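You operate a simulated robot arm through the tools that you are given. There is no shell and no other tool. Be economical: measure what you need, move in short steps, check, and stop when the job is done.

You run a simulated robot arm. Do the job below in one go: nothing can be reset, and whatever is moved stays where it is left.

Task
Plug in the leader, free the brake, wind to 25 N, then brake.
Fine: the leader goes in the brass socket; go by the pull gauge; do not overwind, the wire whips and parts.

It is judged by the outcome, as a careful person would: the job done as asked, and still so three seconds after it is handed in. It fails if anything else is knocked over, pushed out of place, dropped, spilled or broken.

Robot
A 7-joint arm with a two-finger parallel gripper, fixed in place. Base frame: the origin is at the foot of the arm, x ahead of it, y to its left, z up; the work surface is at about z = 800. Readings come in mm, rad, newtons and seconds.
With the tool pointing down near the work surface it reaches from about 240 to 680 mm from the base axis. Its first joint turns from -1.152 to 1.152 rad. Payload 2.4 kg.
Tool frame: the origin (TCP) lies between the finger pads and is the grasp point; the fingertips stand 30 mm ahead of it; z points along the fingers, y is the line along which they close. The gripper opens to 94 mm. The fingers are 28 mm wide and 10 mm thick; the gripper's body (50 by 96 mm) begins 55 mm behind the TCP.
Orientation is that of the tool frame in the base frame, as a unit quaternion [w, x, y, z]. With the fingers straight down and closing along the base's y, the tool's x points along the base's -x, its y along +y and its z along -z.

Tools
- The arm moves only by the tool nudge_tool. Its argument "increments" is a list of rows, each an object (a shift or turn left out is 0, a gripper value left out holds the last) with "delta_pos": the shift along the tool's x, y, z in mm, a list of three; "angular": the turn, a rotation vector about the tool's x, y, z in rad, a list of three; "claw": the closure, from 0 (fully open) to 1 (shut). In form: [{"delta_pos": [dx, dy, dz], "angular": [ax, ay, az], "claw": claw}, ...]. A call has 1 to 12 rows; each row shifts and turns the commanded pose from where the row before left it, along the tool's axes as they then stand. Rows are played at 5 a second. More than 50 mm and 0.15 rad between two rows, or a gripper value outside its range, and nothing of the call is played. Where a pose cannot be reached the arm comes as near as it can. A force on the tool above 40 N (or 10 N above the force at the start of the call, whichever is more), or a blocked arm, ends the call early, and 0.2 s more pass. Each finger travels about 153 mm/s and halts on what it meets, pressing with about 34 N; the grip force reading is that of the motor and also rises with nothing between the fingers. The clock runs only during rows and for 0.2 s after the last one: add rows that do not move to give the fingers time. The reply holds the time, the measured pose of the TCP, the force on the tool along the base axes, the opening and the grip force, in the units named above and with some noise, with the torque about the TCP (base axes, N m) and any sound that the robot's microphone picked up.
- Cameras (640 x 400 px; columns grow to the right, rows downward): "scene" is fixed at [45.5, 483.9, 1441]; the picture's right is [-0.65, -0.76, 0.00], its down [-0.45, 0.39, -0.80] and it looks along [0.61, -0.52, -0.60] (base axes); focal length 257 px, centre (320, 200). "wrist" rides on the gripper at [76, 14, -103] in the tool frame; the picture's right is [-0.18, 0.98, 0.00], its down [-0.75, -0.14, -0.64] and it looks along [-0.63, -0.12, 0.77] (tool axes); focal length 243 px, centre (320, 200). There is no depth. A picture from a camera that has moved, and an enlarged one, comes with that camera's place and axes in the base frame and with its lens.
- get_image(camera): a new picture of that camera. No time passes.
- enlarge(camera, box): a new picture of the part [left, top, right, bottom] of that camera's present view, enlarged. No time passes.
- job_done(): hands the job in; it is judged then, once.

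Work in short steps. Places have to be worked out from the pictures, the camera data and where the tool is seen: move nearer, look again, correct. Check each grasp and each placing, and mend what went wrong. You have 120 turns and 68 pictures in all, those below and enlarged ones among them. Open the gripper and draw the arm clear of the work before you hand the job in, unless the task says otherwise; then end with one line.

The tools are called after ">>>" as a command line: name --argument value ..., lists and objects as JSON in quotes. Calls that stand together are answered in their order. nudge_tool: Moves the arm, as the interface text tells. Its arguments: {"type":"object","properties":{"increments":{"type":"array","items":{"type":"object","properties":{"delta_pos":{"type":"array","items":{"type":"number"}},"angular":{"type":"array","items":{"type":"number"}},"claw":{"type":"number"}}}}},"required":["increments"]} The other tools are called the same way: get_image (camera) takes a picture; enlarge (camera, box) takes an enlarged picture of a part of a camera's view; job_done () hands the job in.

At the start:

```text
time_s: 0.0
tool_pos: [465.9, -26.2, 1265.9]
ee_rot: [0.001, 0.0, 1.0, 0.0]
force: [-0.7, 0.7, -0.3]
wrist_torque: [0.0, -0.02, -0.04]
opening: 94.1
grip_force: 0.1
```

scene: 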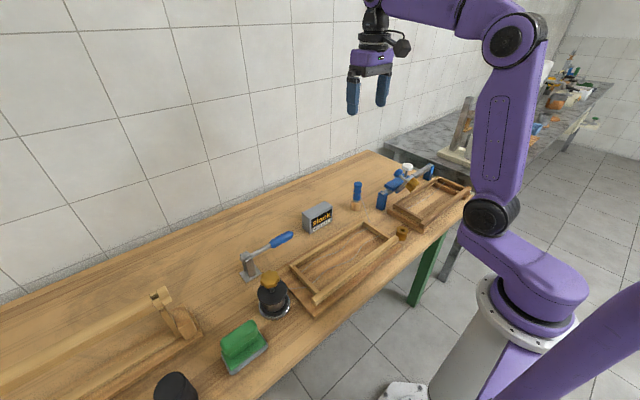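
wrist: 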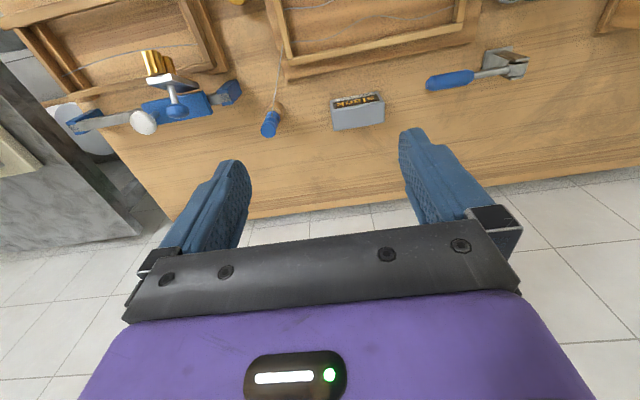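

The pictures show a bench with a lever (blue handle), trays, a gauge-like box marked "slack", a blue plug on a wire and a clamp. I'll enlarge them to identify the parts.

>>> enlarge --camera "scene" --box '[280, 140, 480, 265]'

>>> enlarge --camera "scene" --box '[120, 200, 340, 400]'

>>> enlarge --camera "wrist" --box '[0, 0, 320, 200]'

```text
3.20 times, centred on (380, 202) of scene
camera zoom: at [45.5, 483.9, 1441.0], right [-0.65, -0.76, 0.0], down [-0.45, 0.39, -0.8], along [0.61, -0.52, -0.6], focal length 824 px, centre (128, 192)
```

zoom: 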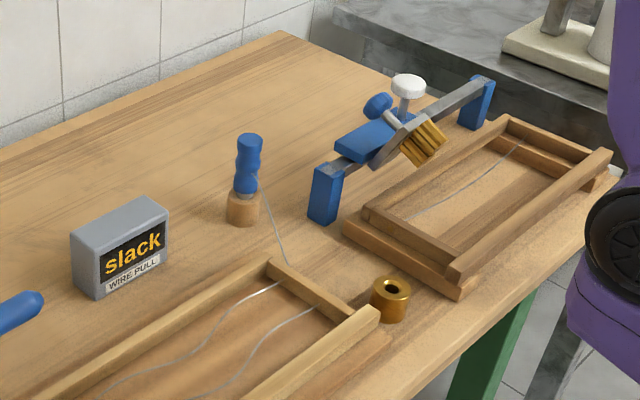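

```text
2.00 times, centred on (230, 300) of scene
camera zoom: at [45.5, 483.9, 1441.0], right [-0.65, -0.76, 0.0], down [-0.45, 0.39, -0.8], along [0.61, -0.52, -0.6], focal length 515 px, centre (500, 0)
```

zoom: 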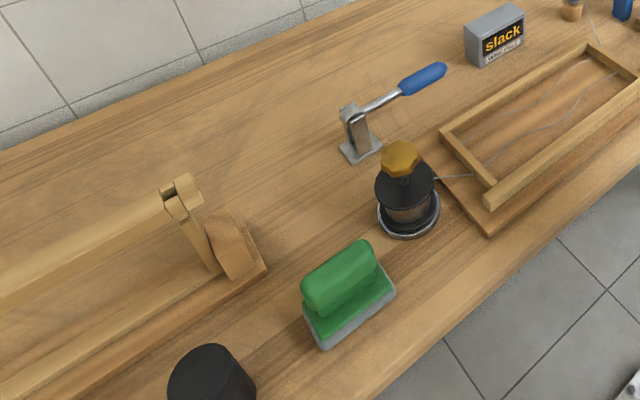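

```text
2.00 times, centred on (160, 100) of wrist
camera zoom: at [388.7, -13.1, 1371.2], right [0.18, 0.98, 0.0], down [0.75, -0.14, 0.64], along [0.63, -0.12, -0.77], focal length 485 px, centre (640, 400)
```

zoom: 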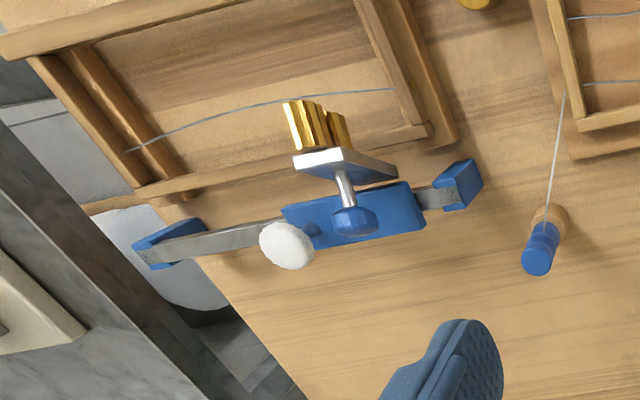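

The parts look like this: a blue-handled plug standing in a wooden rest near (556,-138), the brass socket near (356,-152), a winder near (416,330), a brake lever near (555,330) and the gauge box. I'll move over the plug side to see it more closely.

>>> nudge_tool --increments '[{"delta_pos": [14, -19, 36]}, {"delta_pos": [14, -19, 36]}, {"delta_pos": [14, -19, 36]}, {"delta_pos": [14, -19, 36]}, {"delta_pos": [14, -19, 36]}, {"delta_pos": [14, -19, 36]}, {}]'

>>> get_image --camera "wrist"

```text
time_s: 1.6
tool_pos: [382.1, -138.7, 1051.2]
ee_rot: [0.001, 0.0, 1.0, -0.001]
force: [-0.7, 0.4, 0.6]
wrist_torque: [0.0, 0.02, -0.05]
opening: 93.9
grip_force: 0.0
```

```text
62 pictures are left
camera wrist: at [305.3, -126.1, 1155.6], right [0.18, 0.98, 0.0], down [0.75, -0.14, 0.64], along [0.63, -0.12, -0.77], focal length 243 px, centre (320, 200)
```

wrist: 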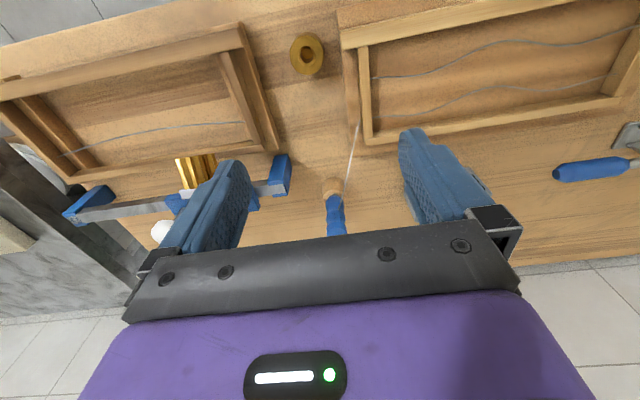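

The socket is at about (354,-151) and the plug at about (561,-150). I'll zoom in on the plug and on the brake and gauge.

>>> enlarge --camera "wrist" --box '[260, 20, 420, 240]'

>>> enlarge --camera "scene" --box '[335, 170, 415, 250]'

>>> enlarge --camera "scene" --box '[220, 195, 348, 325]'

```text
1.82 times, centred on (340, 130) of wrist
camera zoom: at [305.3, -126.1, 1155.6], right [0.18, 0.98, 0.0], down [0.75, -0.14, 0.64], along [0.63, -0.12, -0.77], focal length 441 px, centre (284, 327)
```

zoom: 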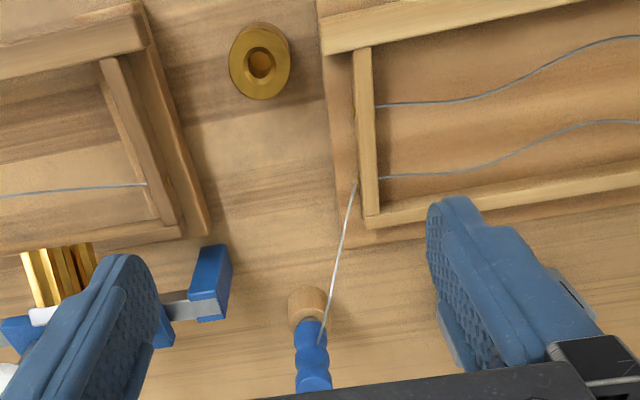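

```text
5.00 times, centred on (375, 210) of scene
camera zoom: at [45.5, 483.9, 1441.0], right [-0.65, -0.76, 0.0], down [-0.45, 0.39, -0.8], along [0.61, -0.52, -0.6], focal length 1287 px, centre (45, 150)
```

zoom: 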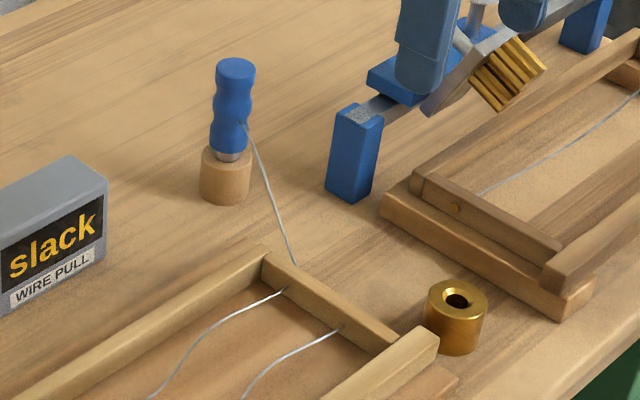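

```text
3.08 times, centred on (284, 260) of scene
camera zoom: at [45.5, 483.9, 1441.0], right [-0.65, -0.76, 0.0], down [-0.45, 0.39, -0.8], along [0.61, -0.52, -0.6], focal length 792 px, centre (431, 15)
```

zoom: 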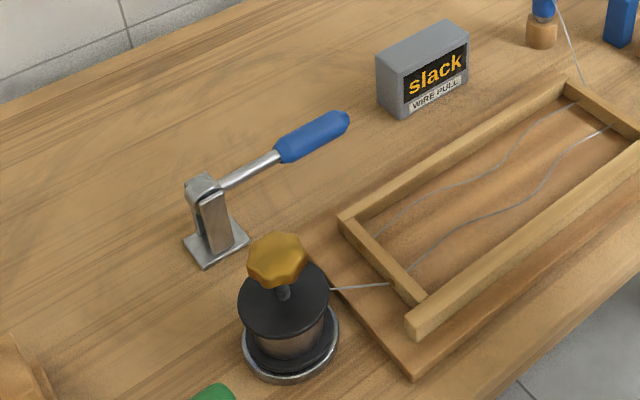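

I'll move above the plug with the fingers partly closed and look straight down its length.

>>> nudge_tool --increments '[{"delta_pos": [-41, -2, 10], "claw": 0.35}, {"delta_pos": [-41, -2, 10]}, {"delta_pos": [-41, -2, 10]}, {"delta_pos": [-41, -2, 10]}, {}]'

>>> get_image --camera "wrist"

>>> get_image --camera "scene"

```text
time_s: 2.8
tool_pos: [545.4, -148.6, 1012.0]
ee_rot: [0.0, -0.001, 1.0, 0.0]
force: [0.7, -0.4, -0.1]
wrist_torque: [0.01, 0.0, -0.01]
opening: 61.0
grip_force: 0.0
```

```text
58 pictures are left
camera wrist: at [468.5, -134.3, 1116.2], right [0.18, 0.98, 0.0], down [0.75, -0.14, 0.64], along [0.63, -0.12, -0.77], focal length 243 px, centre (320, 200)
```

wrist: 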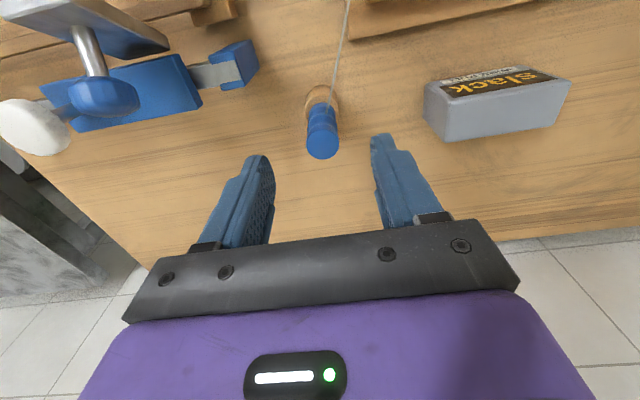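

```text
57 pictures are left
```

scene: 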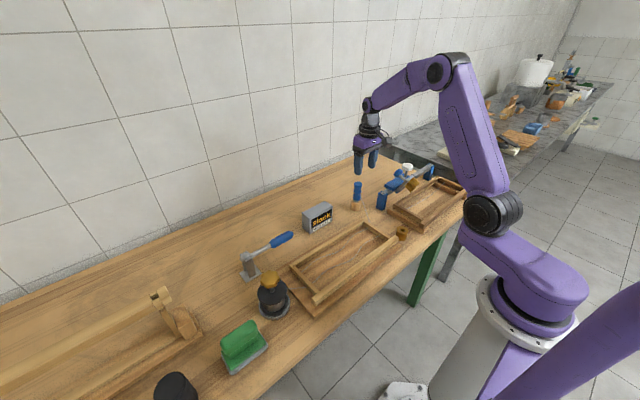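

The plug axis is at about (556,-149), with its top near z=935. The fingers straddle it well in y. I'll shift +11 mm in x, go down to z≈905 and look again.

>>> nudge_tool --increments '[{"delta_pos": [-11, 0, 0]}, {"delta_pos": [0, 0, 35]}, {"delta_pos": [0, 0, 35]}, {"delta_pos": [0, 0, 30]}, {}]'

>>> get_image --camera "wrist"

>>> enlarge --camera "scene" --box '[310, 130, 410, 230]'

```text
time_s: 4.0
tool_pos: [556.9, -148.8, 910.7]
ee_rot: [0.0, 0.0, 1.0, 0.0]
force: [-0.2, 0.0, -0.3]
wrist_torque: [-0.03, -0.04, 0.01]
opening: 61.2
grip_force: 0.0
```

```text
56 pictures are left
camera wrist: at [479.6, -134.9, 1014.0], right [0.18, 0.98, 0.0], down [0.75, -0.14, 0.64], along [0.63, -0.12, -0.77], focal length 243 px, centre (320, 200)
```

wrist: 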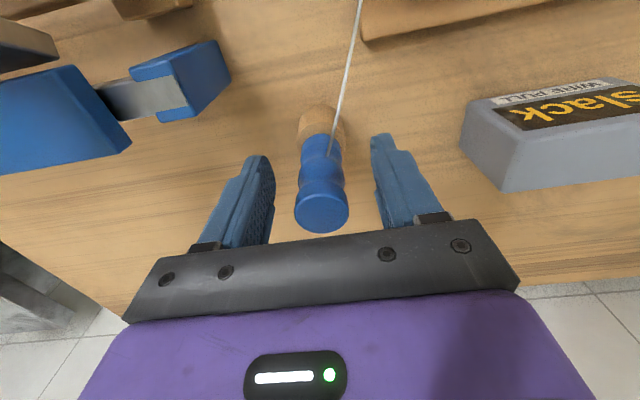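

```text
4.00 times, centred on (360, 180) of scene
camera zoom: at [45.5, 483.9, 1441.0], right [-0.65, -0.76, 0.0], down [-0.45, 0.39, -0.8], along [0.61, -0.52, -0.6], focal length 1030 px, centre (160, 280)
```

zoom: 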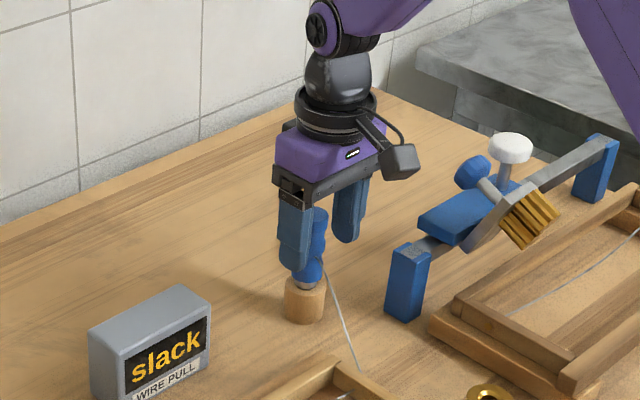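

The plug is centred between the fingers with its top at about z=929. I'll close on it.

>>> nudge_tool --increments '[{"claw": 1}, {}, {}]'

>>> get_image --camera "wrist"

```text
time_s: 4.8
tool_pos: [555.7, -148.5, 909.4]
ee_rot: [-0.002, 0.0, 1.0, 0.0]
force: [-8.8, 0.2, 3.7]
wrist_torque: [0.01, 0.59, 0.0]
opening: 21.4
grip_force: 33.8
```

```text
54 pictures are left
camera wrist: at [478.7, -135.1, 1014.4], right [0.18, 0.98, 0.0], down [0.76, -0.14, 0.64], along [0.63, -0.12, -0.77], focal length 243 px, centre (320, 200)
```

wrist: 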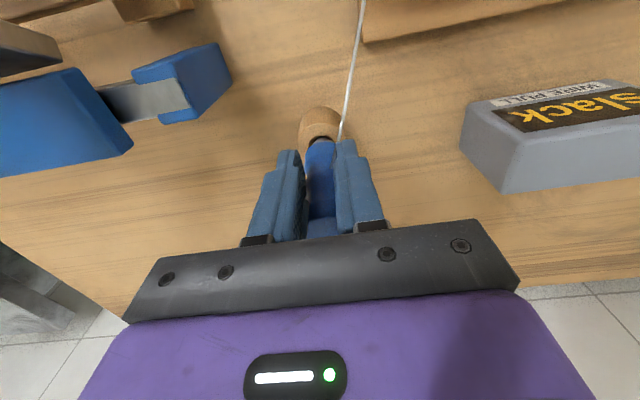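

It is gripped at 21.4 mm with a small side load. I'll lift it straight up out of the rest in small steps.

>>> nudge_tool --increments '[{"delta_pos": [0, 0, -6]}, {"delta_pos": [0, 0, -8]}, {"delta_pos": [0, 0, -10]}, {"delta_pos": [0, 0, -15]}, {"delta_pos": [0, 0, -20]}, {}]'

>>> get_image --camera "wrist"

>>> enlarge --camera "scene" --box '[310, 130, 430, 250]'

```text
time_s: 6.2
tool_pos: [559.1, -148.3, 970.8]
ee_rot: [0.001, 0.0, 1.0, -0.001]
force: [0.6, 0.6, 0.0]
wrist_torque: [0.01, 0.0, 0.0]
opening: 0.1
grip_force: 33.2
```

```text
53 pictures are left
camera wrist: at [480.8, -134.7, 1074.4], right [0.18, 0.98, 0.0], down [0.75, -0.14, 0.64], along [0.63, -0.12, -0.77], focal length 243 px, centre (320, 200)
```

wrist: 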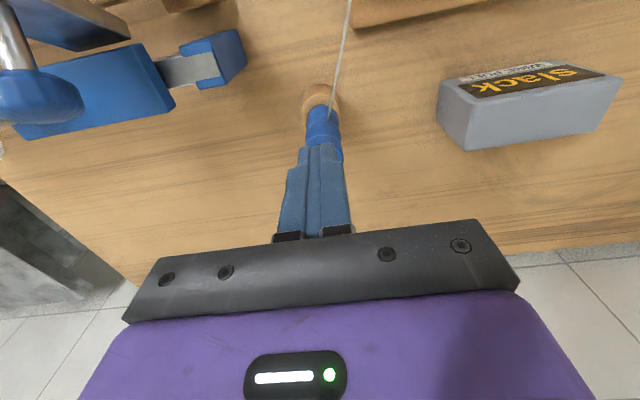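

```text
3.33 times, centred on (370, 190) of scene
camera zoom: at [45.5, 483.9, 1441.0], right [-0.65, -0.76, 0.0], down [-0.45, 0.39, -0.8], along [0.61, -0.52, -0.6], focal length 858 px, centre (153, 233)
```

zoom: 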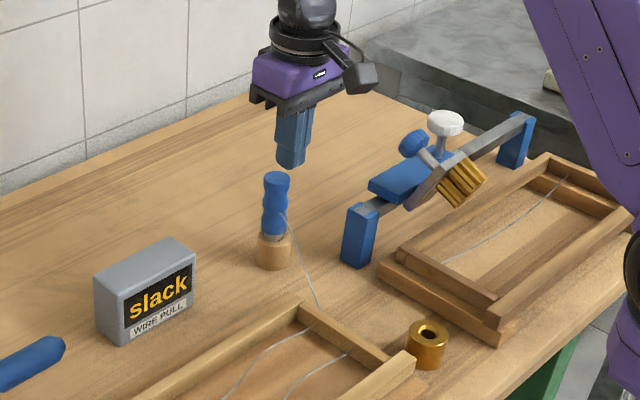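

The grip slipped off. Triangulating again, the plug axis is nearer x≈568 with its top at z≈915, so I was gripping its edge and too high. I'll reopen, shift forward and go down deeper, then check.

>>> nudge_tool --increments '[{"claw": 0.35}, {"delta_pos": [-10, 0, 0]}, {"delta_pos": [0, 0, 30]}, {"delta_pos": [0, 0, 20]}, {}]'

>>> get_image --camera "wrist"

>>> enlarge --camera "scene" --box '[320, 140, 400, 220]'

```text
time_s: 7.4
tool_pos: [566.4, -148.3, 920.3]
ee_rot: [0.0, 0.0, 1.0, -0.001]
force: [0.3, 0.1, -0.1]
wrist_torque: [0.01, -0.02, 0.01]
opening: 61.1
grip_force: 0.1
```

```text
51 pictures are left
camera wrist: at [489.3, -134.9, 1024.1], right [0.18, 0.98, 0.0], down [0.75, -0.14, 0.64], along [0.63, -0.12, -0.77], focal length 243 px, centre (320, 200)
```

wrist: 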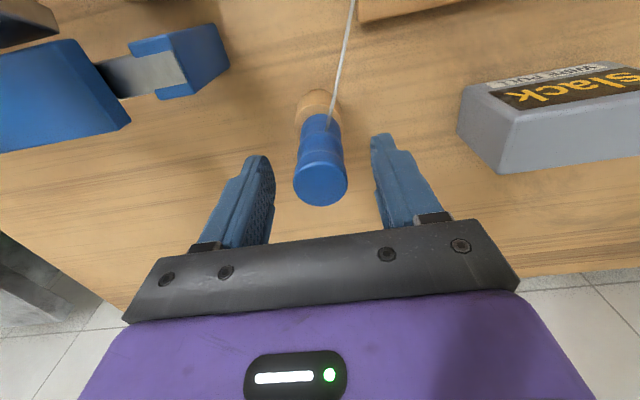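

```text
5.00 times, centred on (360, 180) of scene
camera zoom: at [45.5, 483.9, 1441.0], right [-0.65, -0.76, 0.0], down [-0.45, 0.39, -0.8], along [0.61, -0.52, -0.6], focal length 1287 px, centre (120, 300)
```

zoom: 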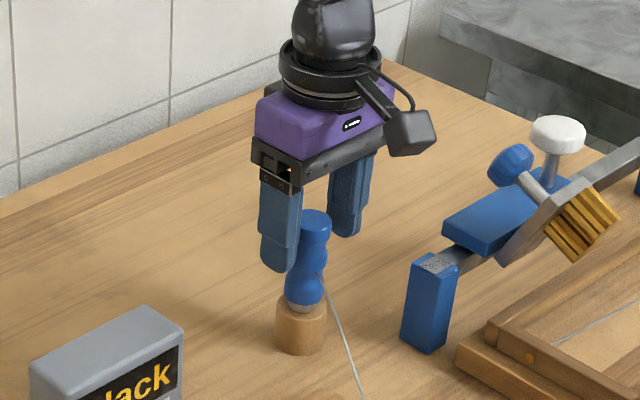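

The plug axis now coincides with the finger midpoint in both views. I'll go down 28 mm more and grip.

>>> nudge_tool --increments '[{"delta_pos": [0, 0, 14]}, {"delta_pos": [0, 0, 14]}, {}, {"claw": 1}, {}, {}]'

>>> get_image --camera "wrist"

```text
time_s: 8.8
tool_pos: [565.9, -148.3, 891.8]
ee_rot: [0.0, 0.0, 1.0, 0.0]
force: [-1.3, 0.1, -0.5]
wrist_torque: [0.02, 0.0, -0.01]
opening: 27.4
grip_force: 34.2
```

```text
49 pictures are left
camera wrist: at [489.3, -135.0, 996.1], right [0.18, 0.98, 0.0], down [0.75, -0.14, 0.64], along [0.63, -0.12, -0.77], focal length 243 px, centre (320, 200)
```

wrist: 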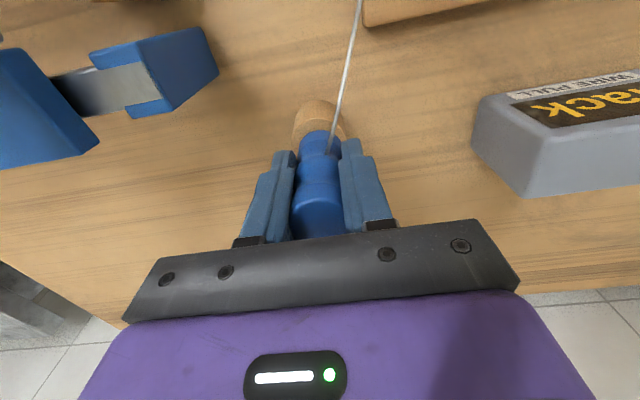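

The grip is solid now: 27.4 mm wide with no side load. I'll lift slowly.

>>> nudge_tool --increments '[{"delta_pos": [0, 0, -6]}, {"delta_pos": [0, 0, -8]}, {"delta_pos": [0, 0, -10]}, {"delta_pos": [0, 0, -15]}, {"delta_pos": [0, 0, -15]}, {}]'

>>> enlarge --camera "scene" --box '[310, 130, 430, 250]'

```text
time_s: 10.2
tool_pos: [567.5, -148.1, 946.3]
ee_rot: [0.0, 0.0, 1.0, -0.001]
force: [-0.1, 0.4, 0.2]
wrist_torque: [0.01, -0.01, 0.0]
opening: 27.0
grip_force: 34.4
```

```text
3.33 times, centred on (370, 190) of scene
camera zoom: at [45.5, 483.9, 1441.0], right [-0.65, -0.76, 0.0], down [-0.45, 0.39, -0.8], along [0.61, -0.52, -0.6], focal length 858 px, centre (153, 233)
```

zoom: 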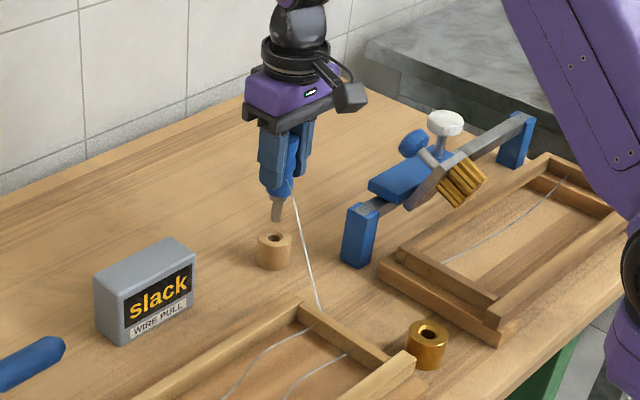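

The plug is out with its pin showing. I'll carry it toward the socket at this height, stop short and look.

>>> nudge_tool --increments '[{"delta_pos": [35, 0, 0]}, {"delta_pos": [35, 0, 0]}, {"delta_pos": [35, 0, 0]}, {"delta_pos": [35, 0, 0]}, {"delta_pos": [35, 0, 0]}, {"delta_pos": [36, 0, 0]}, {}]'

>>> get_image --camera "wrist"

>>> enlarge --camera "scene" --box '[360, 170, 460, 270]'

```text
time_s: 11.8
tool_pos: [354.5, -147.7, 945.8]
ee_rot: [-0.001, -0.001, 1.0, 0.001]
force: [0.8, 0.0, -0.5]
wrist_torque: [-0.03, 0.01, -0.01]
opening: 27.1
grip_force: 33.9
```

```text
47 pictures are left
camera wrist: at [278.2, -134.1, 1050.6], right [0.18, 0.98, 0.0], down [0.75, -0.14, 0.64], along [0.63, -0.12, -0.77], focal length 243 px, centre (320, 200)
```

wrist: 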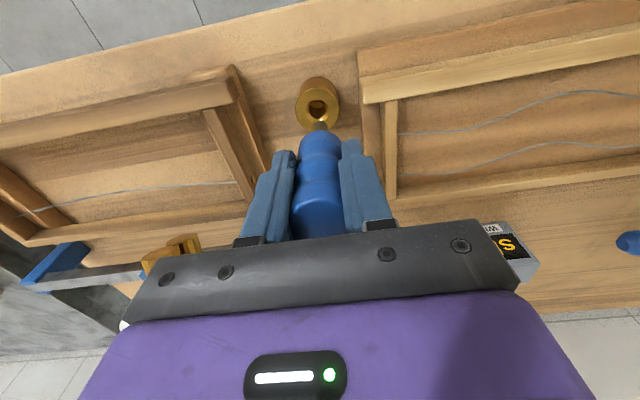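

```text
4.00 times, centred on (410, 220) of scene
camera zoom: at [45.5, 483.9, 1441.0], right [-0.65, -0.76, 0.0], down [-0.45, 0.39, -0.8], along [0.61, -0.52, -0.6], focal length 1030 px, centre (-40, 120)
```

zoom: 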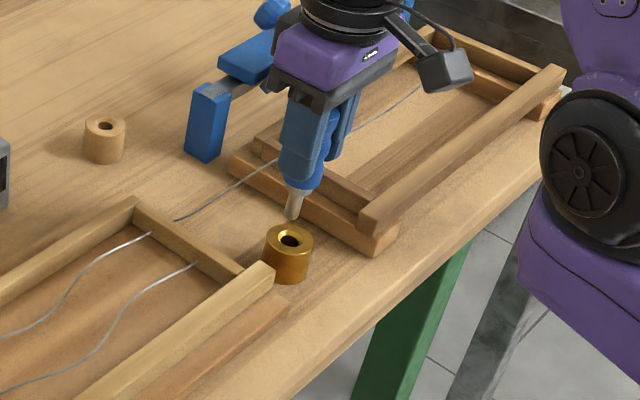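

The socket hole comes out at about (353.5,-151) with its top at z≈830. I'll zoom in on pin and hole for the fine alignment.

>>> enlarge --camera "wrist" --box '[280, 70, 360, 150]'

>>> enlarge --camera "scene" --box '[380, 200, 430, 250]'

```text
5.00 times, centred on (320, 110) of wrist
camera zoom: at [278.2, -134.1, 1050.6], right [0.18, 0.98, 0.0], down [0.75, -0.14, 0.64], along [0.63, -0.12, -0.77], focal length 1213 px, centre (320, 650)
```

zoom: 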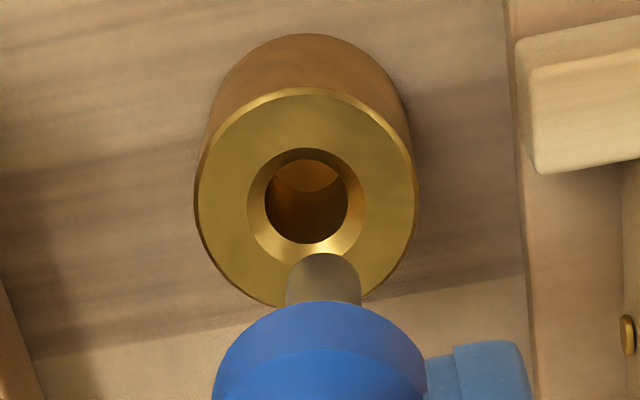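

```text
8.00 times, centred on (405, 225) of scene
camera zoom: at [45.5, 483.9, 1441.0], right [-0.65, -0.76, 0.0], down [-0.45, 0.39, -0.8], along [0.61, -0.52, -0.6], focal length 2059 px, centre (-360, 0)
```

zoom: 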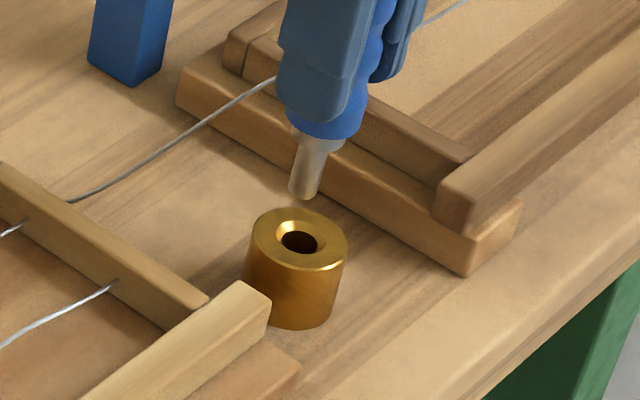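

The pin tip looks to be at about (357.5,-148.5, 857) and the hole at (355,-151.5, 830). I'll correct by (-2,-3), go down 18 mm and look again.

>>> nudge_tool --increments '[{"delta_pos": [2, -3, 0]}, {"delta_pos": [0, 0, 9]}, {"delta_pos": [0, 0, 9]}, {}]'

>>> enlarge --camera "wrist" --box '[280, 70, 360, 150]'

>>> enlarge --camera "scene" --box '[380, 200, 430, 250]'

```text
time_s: 12.8
tool_pos: [353.6, -151.0, 927.0]
ee_rot: [0.0, 0.0, 1.0, 0.0]
force: [-0.4, -0.6, -0.9]
wrist_torque: [0.02, 0.02, -0.02]
opening: 27.3
grip_force: 34.1
```

```text
5.00 times, centred on (320, 110) of wrist
camera zoom: at [276.8, -137.9, 1031.9], right [0.18, 0.98, 0.0], down [0.75, -0.14, 0.64], along [0.63, -0.12, -0.77], focal length 1213 px, centre (320, 650)
```

zoom: 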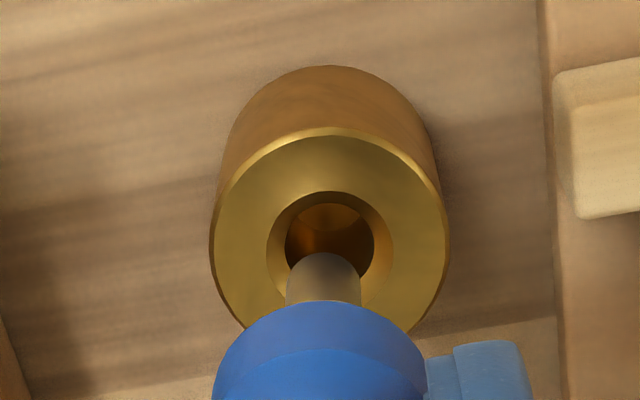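

```text
8.00 times, centred on (405, 225) of scene
camera zoom: at [45.5, 483.9, 1441.0], right [-0.65, -0.76, 0.0], down [-0.45, 0.39, -0.8], along [0.61, -0.52, -0.6], focal length 2059 px, centre (-360, 0)
```

zoom: 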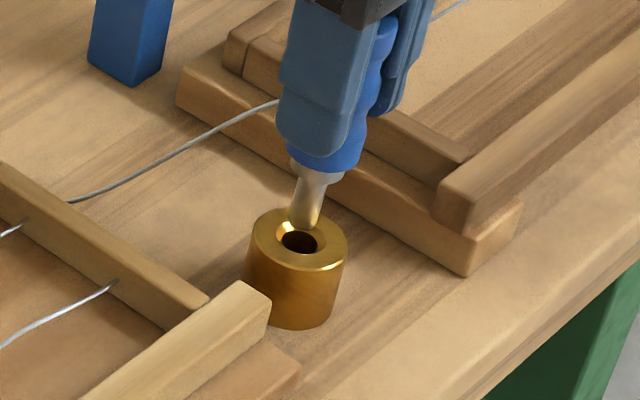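

The scene view shows the pin in line, and the wrist view suggests moving about +1 mm in y (and so -1 in x). I'll apply that and lower gently in small steps.

>>> nudge_tool --increments '[{"delta_pos": [1, 1, 0]}, {"delta_pos": [0, 0, 4]}, {"delta_pos": [0, 0, 4]}, {"delta_pos": [0, 0, 4]}, {"delta_pos": [0, 0, 4]}, {}]'

>>> enlarge --camera "wrist" --box '[280, 70, 360, 150]'

>>> enlarge --camera "scene" --box '[380, 200, 430, 250]'

```text
time_s: 14.2
tool_pos: [352.4, -151.0, 911.5]
ee_rot: [0.0, 0.001, 1.0, 0.0]
force: [0.0, -1.5, -0.4]
wrist_torque: [0.0, -0.03, 0.01]
opening: 26.8
grip_force: 33.8
```

```text
5.00 times, centred on (320, 110) of wrist
camera zoom: at [275.3, -137.0, 1015.9], right [0.18, 0.98, 0.0], down [0.75, -0.14, 0.64], along [0.63, -0.12, -0.77], focal length 1213 px, centre (320, 650)
```

zoom: 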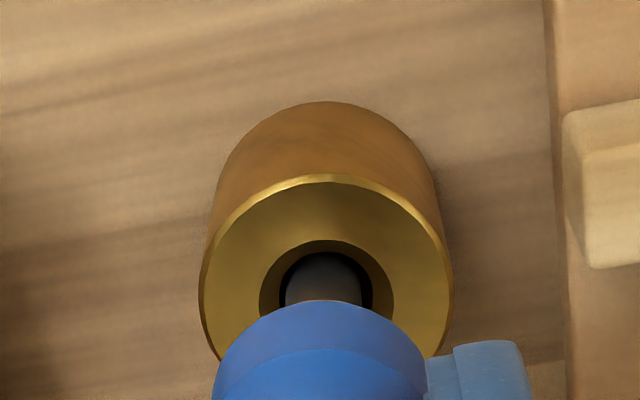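

```text
8.00 times, centred on (405, 225) of scene
camera zoom: at [45.5, 483.9, 1441.0], right [-0.65, -0.76, 0.0], down [-0.45, 0.39, -0.8], along [0.61, -0.52, -0.6], focal length 2059 px, centre (-360, 0)
```

zoom: 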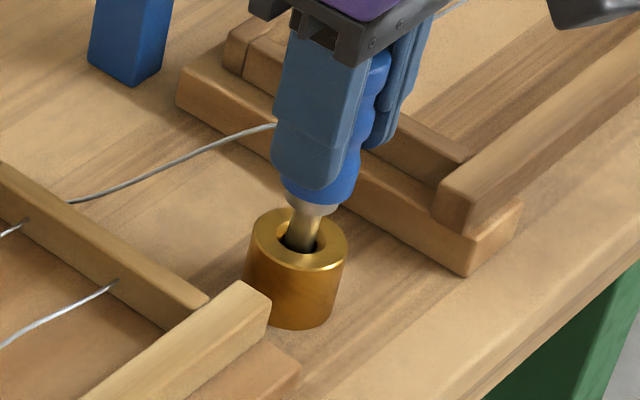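

The pin is in the hole with no load. I'll keep lowering until contact.

>>> nudge_tool --increments '[{"delta_pos": [0, 0, 4]}, {"delta_pos": [0, 0, 4]}, {"delta_pos": [0, 0, 4]}, {"delta_pos": [0, 0, 3]}, {"delta_pos": [0, 0, 3]}, {}]'

>>> enlarge --camera "scene" --box '[380, 200, 430, 250]'

```text
time_s: 15.6
tool_pos: [351.5, -150.4, 893.7]
ee_rot: [0.001, 0.0, 1.0, 0.0]
force: [-0.3, -0.4, -1.1]
wrist_torque: [0.01, -0.05, 0.01]
opening: 27.2
grip_force: 34.2
```

```text
8.00 times, centred on (405, 225) of scene
camera zoom: at [45.5, 483.9, 1441.0], right [-0.65, -0.76, 0.0], down [-0.45, 0.39, -0.8], along [0.61, -0.52, -0.6], focal length 2059 px, centre (-360, 0)
```

zoom: 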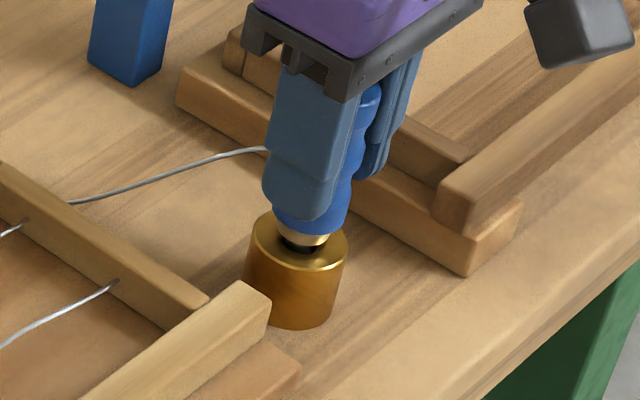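

The shoulder is still a few millimetres above the brass and there is still no load, so I'll continue slowly.

>>> nudge_tool --increments '[{"delta_pos": [0, 0, 2]}, {"delta_pos": [0, 0, 2]}, {"delta_pos": [0, 0, 2]}, {"delta_pos": [0, 0, 2]}, {"delta_pos": [0, 0, 2]}, {}]'

>>> enlarge --camera "scene" --box '[380, 200, 430, 250]'

```text
time_s: 17.0
tool_pos: [352.6, -150.0, 883.7]
ee_rot: [0.001, 0.0, 1.0, 0.0]
force: [0.3, 5.6, 21.4]
wrist_torque: [0.43, -0.08, 0.01]
opening: 27.3
grip_force: 33.8
```

```text
8.00 times, centred on (405, 225) of scene
camera zoom: at [45.2, 484.1, 1441.0], right [-0.65, -0.76, 0.0], down [-0.45, 0.39, -0.8], along [0.61, -0.52, -0.6], focal length 2059 px, centre (-360, 0)
```

zoom: 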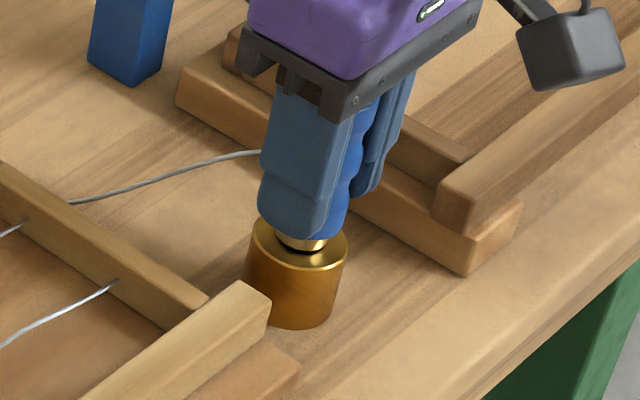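

There is 21 N upward and a slight +y side load, so the pin is either against a detent or nearly bottomed. I'll ease +0.7 mm in y and press 2 mm more, listening for a click.

>>> nudge_tool --increments '[{"delta_pos": [0, 0.7, 0]}, {"delta_pos": [0, 0, 1]}, {"delta_pos": [0, 0, 1]}, {"delta_pos": [0, 0, 1]}, {}]'

>>> enlarge --camera "scene" --box '[380, 200, 430, 250]'

>>> enlarge --camera "wrist" --box '[280, 70, 360, 150]'

```text
time_s: 18.2
tool_pos: [353.3, -149.3, 880.0]
ee_rot: [0.001, -0.001, 1.0, -0.001]
force: [0.5, -1.9, 20.9]
wrist_torque: [-0.11, -0.02, 0.04]
opening: 27.1
grip_force: 33.8
```

```text
8.00 times, centred on (405, 225) of scene
camera zoom: at [45.2, 484.0, 1441.0], right [-0.65, -0.76, 0.0], down [-0.45, 0.39, -0.8], along [0.61, -0.52, -0.6], focal length 2059 px, centre (-360, 0)
```

zoom: 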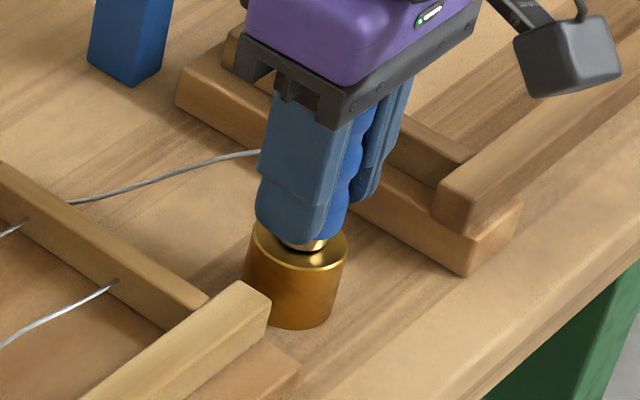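

```text
5.00 times, centred on (320, 110) of wrist
camera zoom: at [275.9, -136.6, 985.1], right [0.18, 0.98, 0.0], down [0.75, -0.14, 0.64], along [0.63, -0.12, -0.77], focal length 1213 px, centre (320, 650)
```

zoom: 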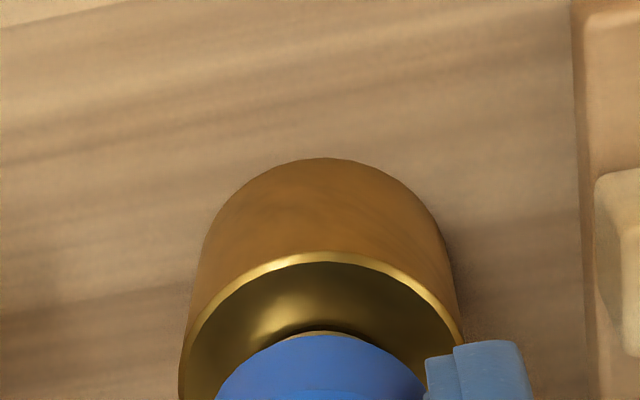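

The reading stays at 21 N while the fingers creep down the handle, so the pin seems seated. I'll release, rise clear and inspect it along with the gauge.

>>> nudge_tool --increments '[{"claw": 0.5}, {}, {"delta_pos": [0, 0, -35]}, {"delta_pos": [0, 0, -35]}, {}]'

>>> enlarge --camera "scene" --box '[300, 160, 440, 260]'

>>> enlarge --camera "wrist" --box '[240, 50, 400, 200]'

```text
time_s: 19.4
tool_pos: [354.9, -149.9, 950.3]
ee_rot: [0.0, 0.001, 1.0, 0.0]
force: [-0.3, -1.0, -0.1]
wrist_torque: [0.02, -0.01, 0.01]
opening: 47.0
grip_force: 0.0
```

```text
4.00 times, centred on (370, 210) of scene
camera zoom: at [45.5, 483.9, 1441.0], right [-0.65, -0.76, 0.0], down [-0.45, 0.39, -0.8], along [0.61, -0.52, -0.6], focal length 1030 px, centre (120, 160)
```

zoom: 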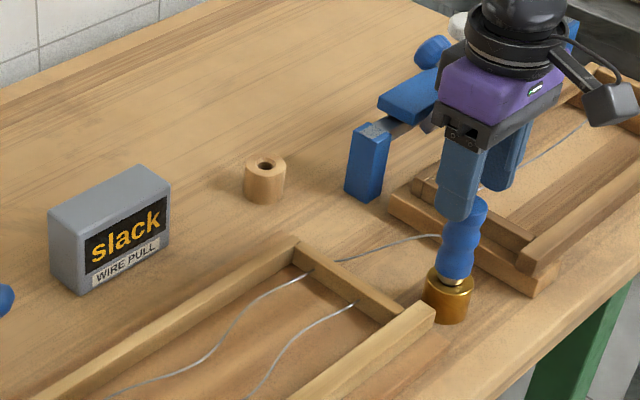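

```text
2.67 times, centred on (320, 125) of wrist
camera zoom: at [277.0, -136.4, 1055.3], right [0.18, 0.98, 0.0], down [0.75, -0.14, 0.64], along [0.63, -0.12, -0.77], focal length 647 px, centre (320, 400)
```

zoom: 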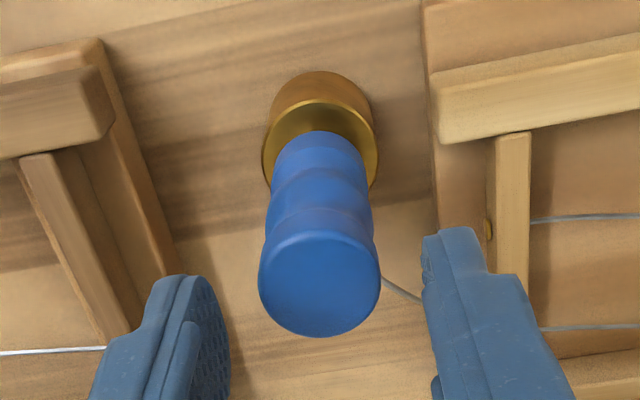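

The plug stands in the socket. To make sure it is fully home, I'll close the fingers and press gently on its top.

>>> nudge_tool --increments '[{"claw": 1}, {}, {"delta_pos": [0, 0, 4]}, {"delta_pos": [0, 0, 4]}, {"delta_pos": [0, 0, 3]}, {"delta_pos": [0, 0, 3]}, {}]'

>>> enlarge --camera "scene" --box '[370, 190, 450, 250]'

```text
time_s: 20.3
tool_pos: [355.8, -149.3, 947.6]
ee_rot: [0.004, 0.0, 1.0, -0.002]
force: [-2.1, 0.4, 17.2]
wrist_torque: [0.03, 0.24, -0.01]
opening: 0.2
grip_force: 32.9
stopped in row 4: the force on the tool passed its limit at 55 N (the readings are from after the stop); the commanded pose is now the measured one
```

```text
6.67 times, centred on (410, 220) of scene
camera zoom: at [45.2, 484.0, 1441.0], right [-0.65, -0.76, 0.0], down [-0.45, 0.39, -0.8], along [0.61, -0.52, -0.6], focal length 1716 px, centre (-280, 67)
```

zoom: 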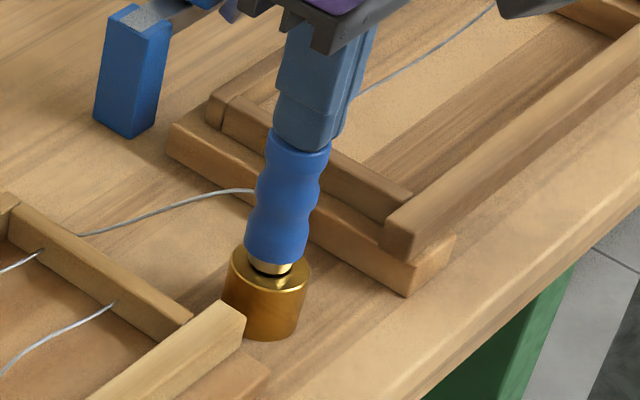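

It resists firmly at 55 N with no movement, so the plug is home. Next I'll rise and travel to a viewpoint over the brake lever and winder.

>>> nudge_tool --increments '[{"delta_pos": [0, 0, -45]}, {"delta_pos": [0, 0, -45], "claw": 0.3}, {"delta_pos": [-10, 42, -8]}, {"delta_pos": [-10, 42, -8]}, {"delta_pos": [-10, 42, -8]}, {"delta_pos": [-10, 42, -8]}, {"delta_pos": [-10, 42, -8]}, {"delta_pos": [-10, 42, -8]}, {"delta_pos": [-10, 42, -8]}, {"delta_pos": [-10, 42, -8]}, {"delta_pos": [-10, 42, -8]}, {}]'

>>> get_image --camera "wrist"

```text
time_s: 22.9
tool_pos: [444.7, 228.4, 1109.5]
ee_rot: [0.003, 0.0, 1.0, -0.001]
force: [-0.3, -0.4, -0.1]
wrist_torque: [0.0, 0.0, 0.03]
opening: 66.0
grip_force: 0.1
```

```text
32 pictures are left
camera wrist: at [366.5, 242.5, 1212.7], right [0.18, 0.98, 0.0], down [0.75, -0.14, 0.65], along [0.64, -0.12, -0.76], focal length 243 px, centre (320, 200)
```

wrist: 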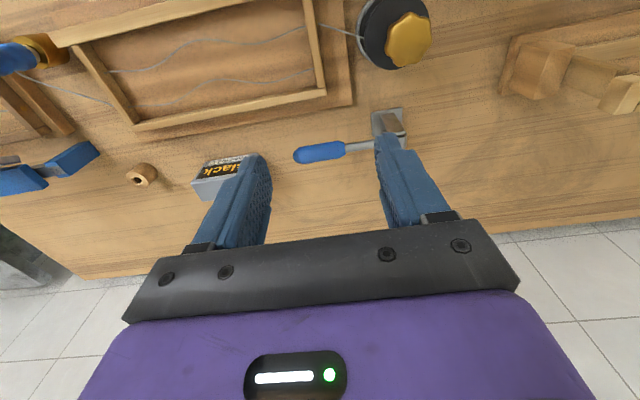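

The winder is at about (422,328) and its knob at z≈910. The lever's pivot is at about (556,323,876) with the handle toward -y, ending near (557,167,860). I'll enlarge the bracket to see how it pivots.

>>> enlarge --camera "scene" --box '[225, 215, 305, 295]'

>>> enlarge --camera "wrist" --box '[285, 80, 425, 190]'

```text
5.00 times, centred on (265, 255) of scene
camera zoom: at [45.4, 483.9, 1441.0], right [-0.65, -0.76, 0.0], down [-0.45, 0.39, -0.8], along [0.61, -0.52, -0.6], focal length 1287 px, centre (595, -75)
```

zoom: 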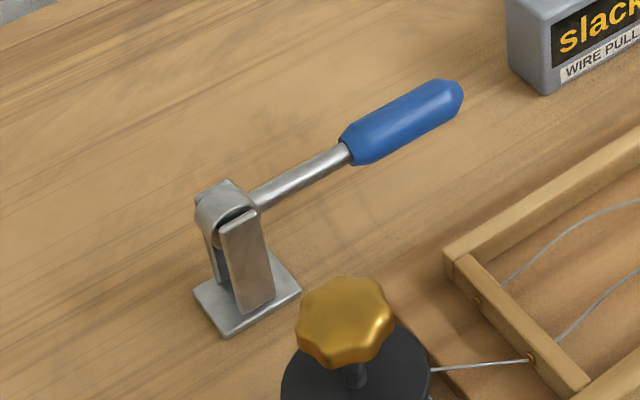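

```text
3.64 times, centred on (355, 135) of wrist
camera zoom: at [366.5, 242.5, 1212.7], right [0.18, 0.98, 0.0], down [0.75, -0.14, 0.65], along [0.64, -0.12, -0.76], focal length 882 px, centre (193, 436)
```

zoom: 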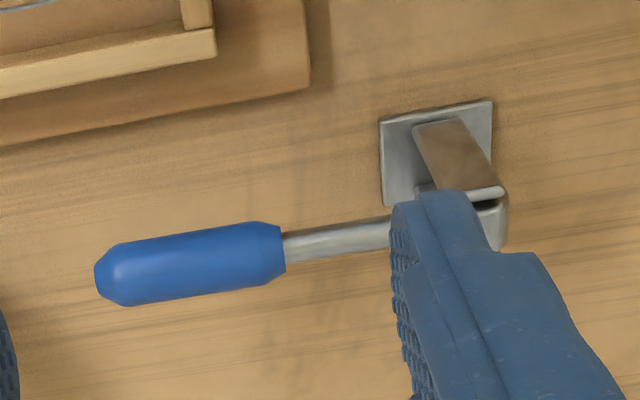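

It's a fork with a hub: the lever swings in the vertical y-z plane. I'll turn the tool 90° so the fingers close along x, ready to take the blue handle from above.

>>> nudge_tool --increments '[{"angular": [0, 0, -0.1428], "claw": 0.4}, {"angular": [0, 0, -0.1428]}, {"angular": [0, 0, -0.1428]}, {"angular": [0, 0, -0.1428]}, {"angular": [0, 0, -0.1428]}, {"angular": [0, 0, -0.1428]}, {"angular": [0, 0, -0.1428]}, {"angular": [0, 0, -0.1428]}, {"angular": [0, 0, -0.1428]}, {"angular": [0, 0, -0.1428]}, {"angular": [0, 0, -0.1428]}, {}]'

```text
time_s: 25.5
tool_pos: [444.0, 227.7, 1108.4]
ee_rot: [-0.001, 0.708, -0.706, 0.003]
force: [-0.9, 0.5, -0.2]
wrist_torque: [0.01, -0.02, -0.03]
opening: 56.5
grip_force: 0.0
```

The orientation is as wanted (tool x = -y, tool y = -x). I'll move above the handle at (561,195) and look.

>>> nudge_tool --increments '[{"delta_pos": [6.6, -23.4, 34]}, {"delta_pos": [6.6, -23.4, 34]}, {"delta_pos": [6.6, -23.4, 34]}, {"delta_pos": [6.6, -23.4, 34]}, {"delta_pos": [6.6, -23.4, 34]}, {}]'

>>> get_image --camera "wrist"

```text
time_s: 26.9
tool_pos: [563.4, 194.5, 938.4]
ee_rot: [-0.001, 0.707, -0.707, 0.002]
force: [-0.4, 0.8, -0.4]
wrist_torque: [0.02, 0.0, 0.02]
opening: 56.3
grip_force: 0.1
```

```text
29 pictures are left
camera wrist: at [547.1, 118.3, 1042.6], right [-0.98, 0.18, -0.01], down [0.14, 0.76, 0.64], along [0.12, 0.63, -0.77], focal length 243 px, centre (320, 200)
```

wrist: 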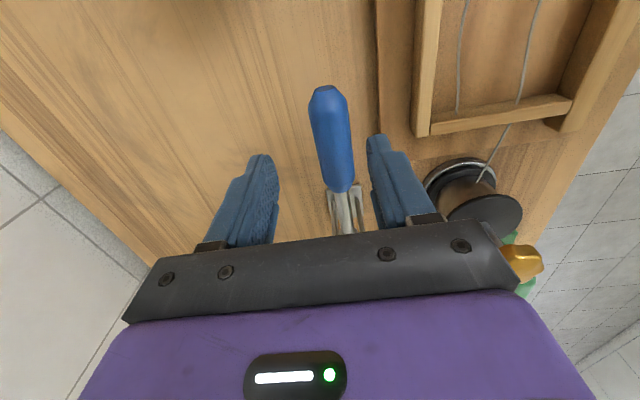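

The handle axis is at x≈554, so I'll shift -9 mm in x, descend to z≈863 and close on the handle.

>>> nudge_tool --increments '[{"delta_pos": [0, 9, 0]}, {"delta_pos": [0, 0, 30]}, {"delta_pos": [0, 0, 25]}, {"delta_pos": [0, 0, 20]}, {}]'

>>> get_image --camera "wrist"

```text
time_s: 28.1
tool_pos: [554.6, 194.1, 864.1]
ee_rot: [-0.002, 0.707, -0.707, 0.003]
force: [-0.3, 0.9, -0.2]
wrist_torque: [0.0, 0.0, 0.01]
opening: 56.6
grip_force: 0.0
```

```text
28 pictures are left
camera wrist: at [538.2, 117.6, 968.4], right [-0.98, 0.18, -0.01], down [0.14, 0.76, 0.64], along [0.12, 0.63, -0.77], focal length 243 px, centre (320, 200)
```

wrist: 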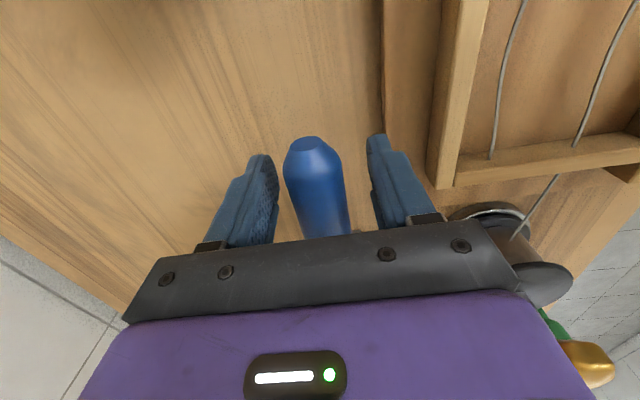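

The handle lies between the fingers with its tip at y≈172. Closing now.

>>> nudge_tool --increments '[{"claw": 1}, {}, {}]'

```text
time_s: 28.9
tool_pos: [555.4, 194.3, 864.2]
ee_rot: [0.002, -0.707, 0.707, -0.003]
force: [10.3, 1.3, -5.1]
wrist_torque: [-0.51, 0.0, 0.01]
opening: 31.8
grip_force: 44.5
```

Gripped at 31.8 mm with a slight +x load, so I'll ease 1 mm and try lifting 10 mm while watching the force.

>>> nudge_tool --increments '[{"delta_pos": [0, -1, 0]}, {"delta_pos": [0, 0, -3]}, {"delta_pos": [0, 0, -4]}, {"delta_pos": [0, 0, -4]}, {}]'

```text
time_s: 30.1
tool_pos: [554.5, 194.1, 875.7]
ee_rot: [0.001, -0.707, 0.707, -0.003]
force: [13.2, 3.7, -11.8]
wrist_torque: [-1.29, 0.05, 0.05]
opening: 31.9
grip_force: 45.6
```

The lever follows upward with modest resistance. I'll continue along the arc about the pivot.

>>> nudge_tool --increments '[{"delta_pos": [-1, -1, -13]}, {"delta_pos": [-2.3, 0, -12.7]}, {"delta_pos": [-3.6, 0, -12.4]}, {}]'

>>> enlarge --camera "scene" --box '[210, 170, 350, 300]'

```text
time_s: 31.1
tool_pos: [555.4, 200.2, 913.2]
ee_rot: [0.001, -0.707, 0.708, -0.002]
force: [3.6, -4.9, -7.4]
wrist_torque: [-1.01, 0.07, 0.08]
opening: 31.6
grip_force: 45.1
```

```text
3.08 times, centred on (280, 235) of scene
camera zoom: at [45.7, 483.8, 1441.0], right [-0.65, -0.76, 0.0], down [-0.45, 0.39, -0.8], along [0.61, -0.52, -0.6], focal length 792 px, centre (443, 92)
```

zoom: 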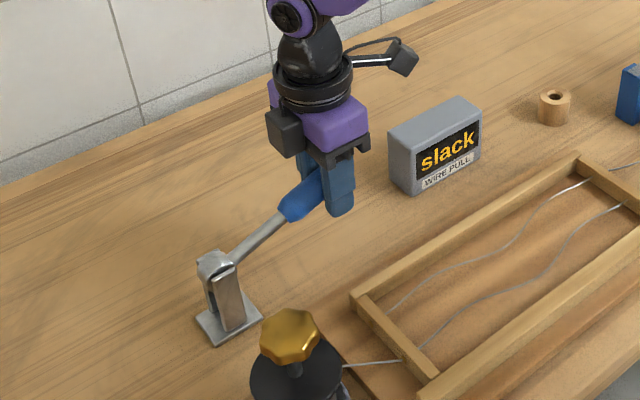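

The lever is rising. I'll continue the arc until it reaches a stop or click.

>>> nudge_tool --increments '[{"delta_pos": [-4.7, 0, -12]}, {"delta_pos": [-6, 0, -11.4]}, {"delta_pos": [-7.1, 0, -10.8]}, {"delta_pos": [-8.1, 0, -10]}, {}]'

>>> enlarge --camera "scene" --box '[210, 170, 350, 300]'

```text
time_s: 32.3
tool_pos: [554.8, 227.6, 958.9]
ee_rot: [-0.003, 0.707, -0.707, 0.003]
force: [2.0, -9.2, 1.6]
wrist_torque: [-0.58, 0.02, 0.04]
opening: 30.8
grip_force: 45.4
```

```text
3.08 times, centred on (280, 235) of scene
camera zoom: at [45.5, 483.6, 1441.1], right [-0.65, -0.76, 0.0], down [-0.45, 0.39, -0.8], along [0.61, -0.52, -0.6], focal length 792 px, centre (443, 92)
```

zoom: 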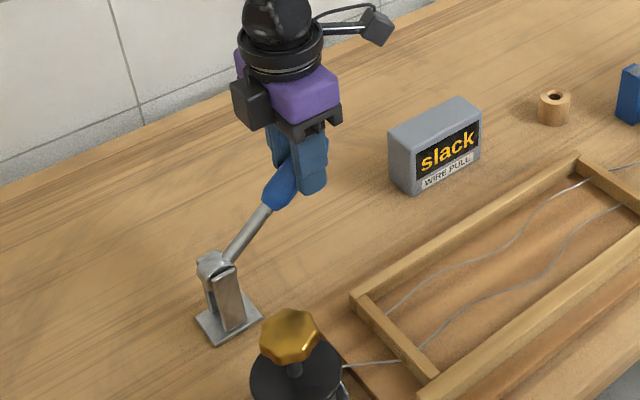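

Still moving freely, so I'll continue in the same way.

>>> nudge_tool --increments '[{"delta_pos": [-9, 0, -9.2]}, {"delta_pos": [-10, 0, -8.2]}, {"delta_pos": [-10.7, 0, -7.2]}, {"delta_pos": [-11.3, 0, -6.1]}, {}]'

>>> enlarge --camera "scene" --box '[210, 150, 350, 300]'

```text
time_s: 33.5
tool_pos: [554.5, 265.5, 986.9]
ee_rot: [-0.003, -0.706, 0.708, -0.003]
force: [-3.5, -25.1, -13.6]
wrist_torque: [-0.59, 0.06, -0.02]
opening: 27.4
grip_force: 44.7
```

```text
2.67 times, centred on (280, 225) of scene
camera zoom: at [45.6, 483.3, 1441.2], right [-0.65, -0.76, 0.0], down [-0.45, 0.39, -0.8], along [0.61, -0.52, -0.6], focal length 686 px, centre (427, 133)
```

zoom: 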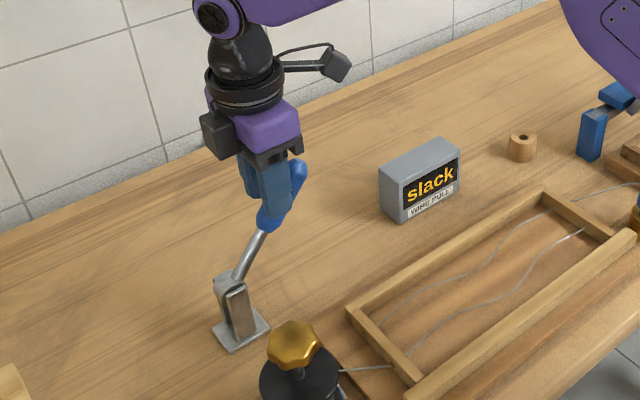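

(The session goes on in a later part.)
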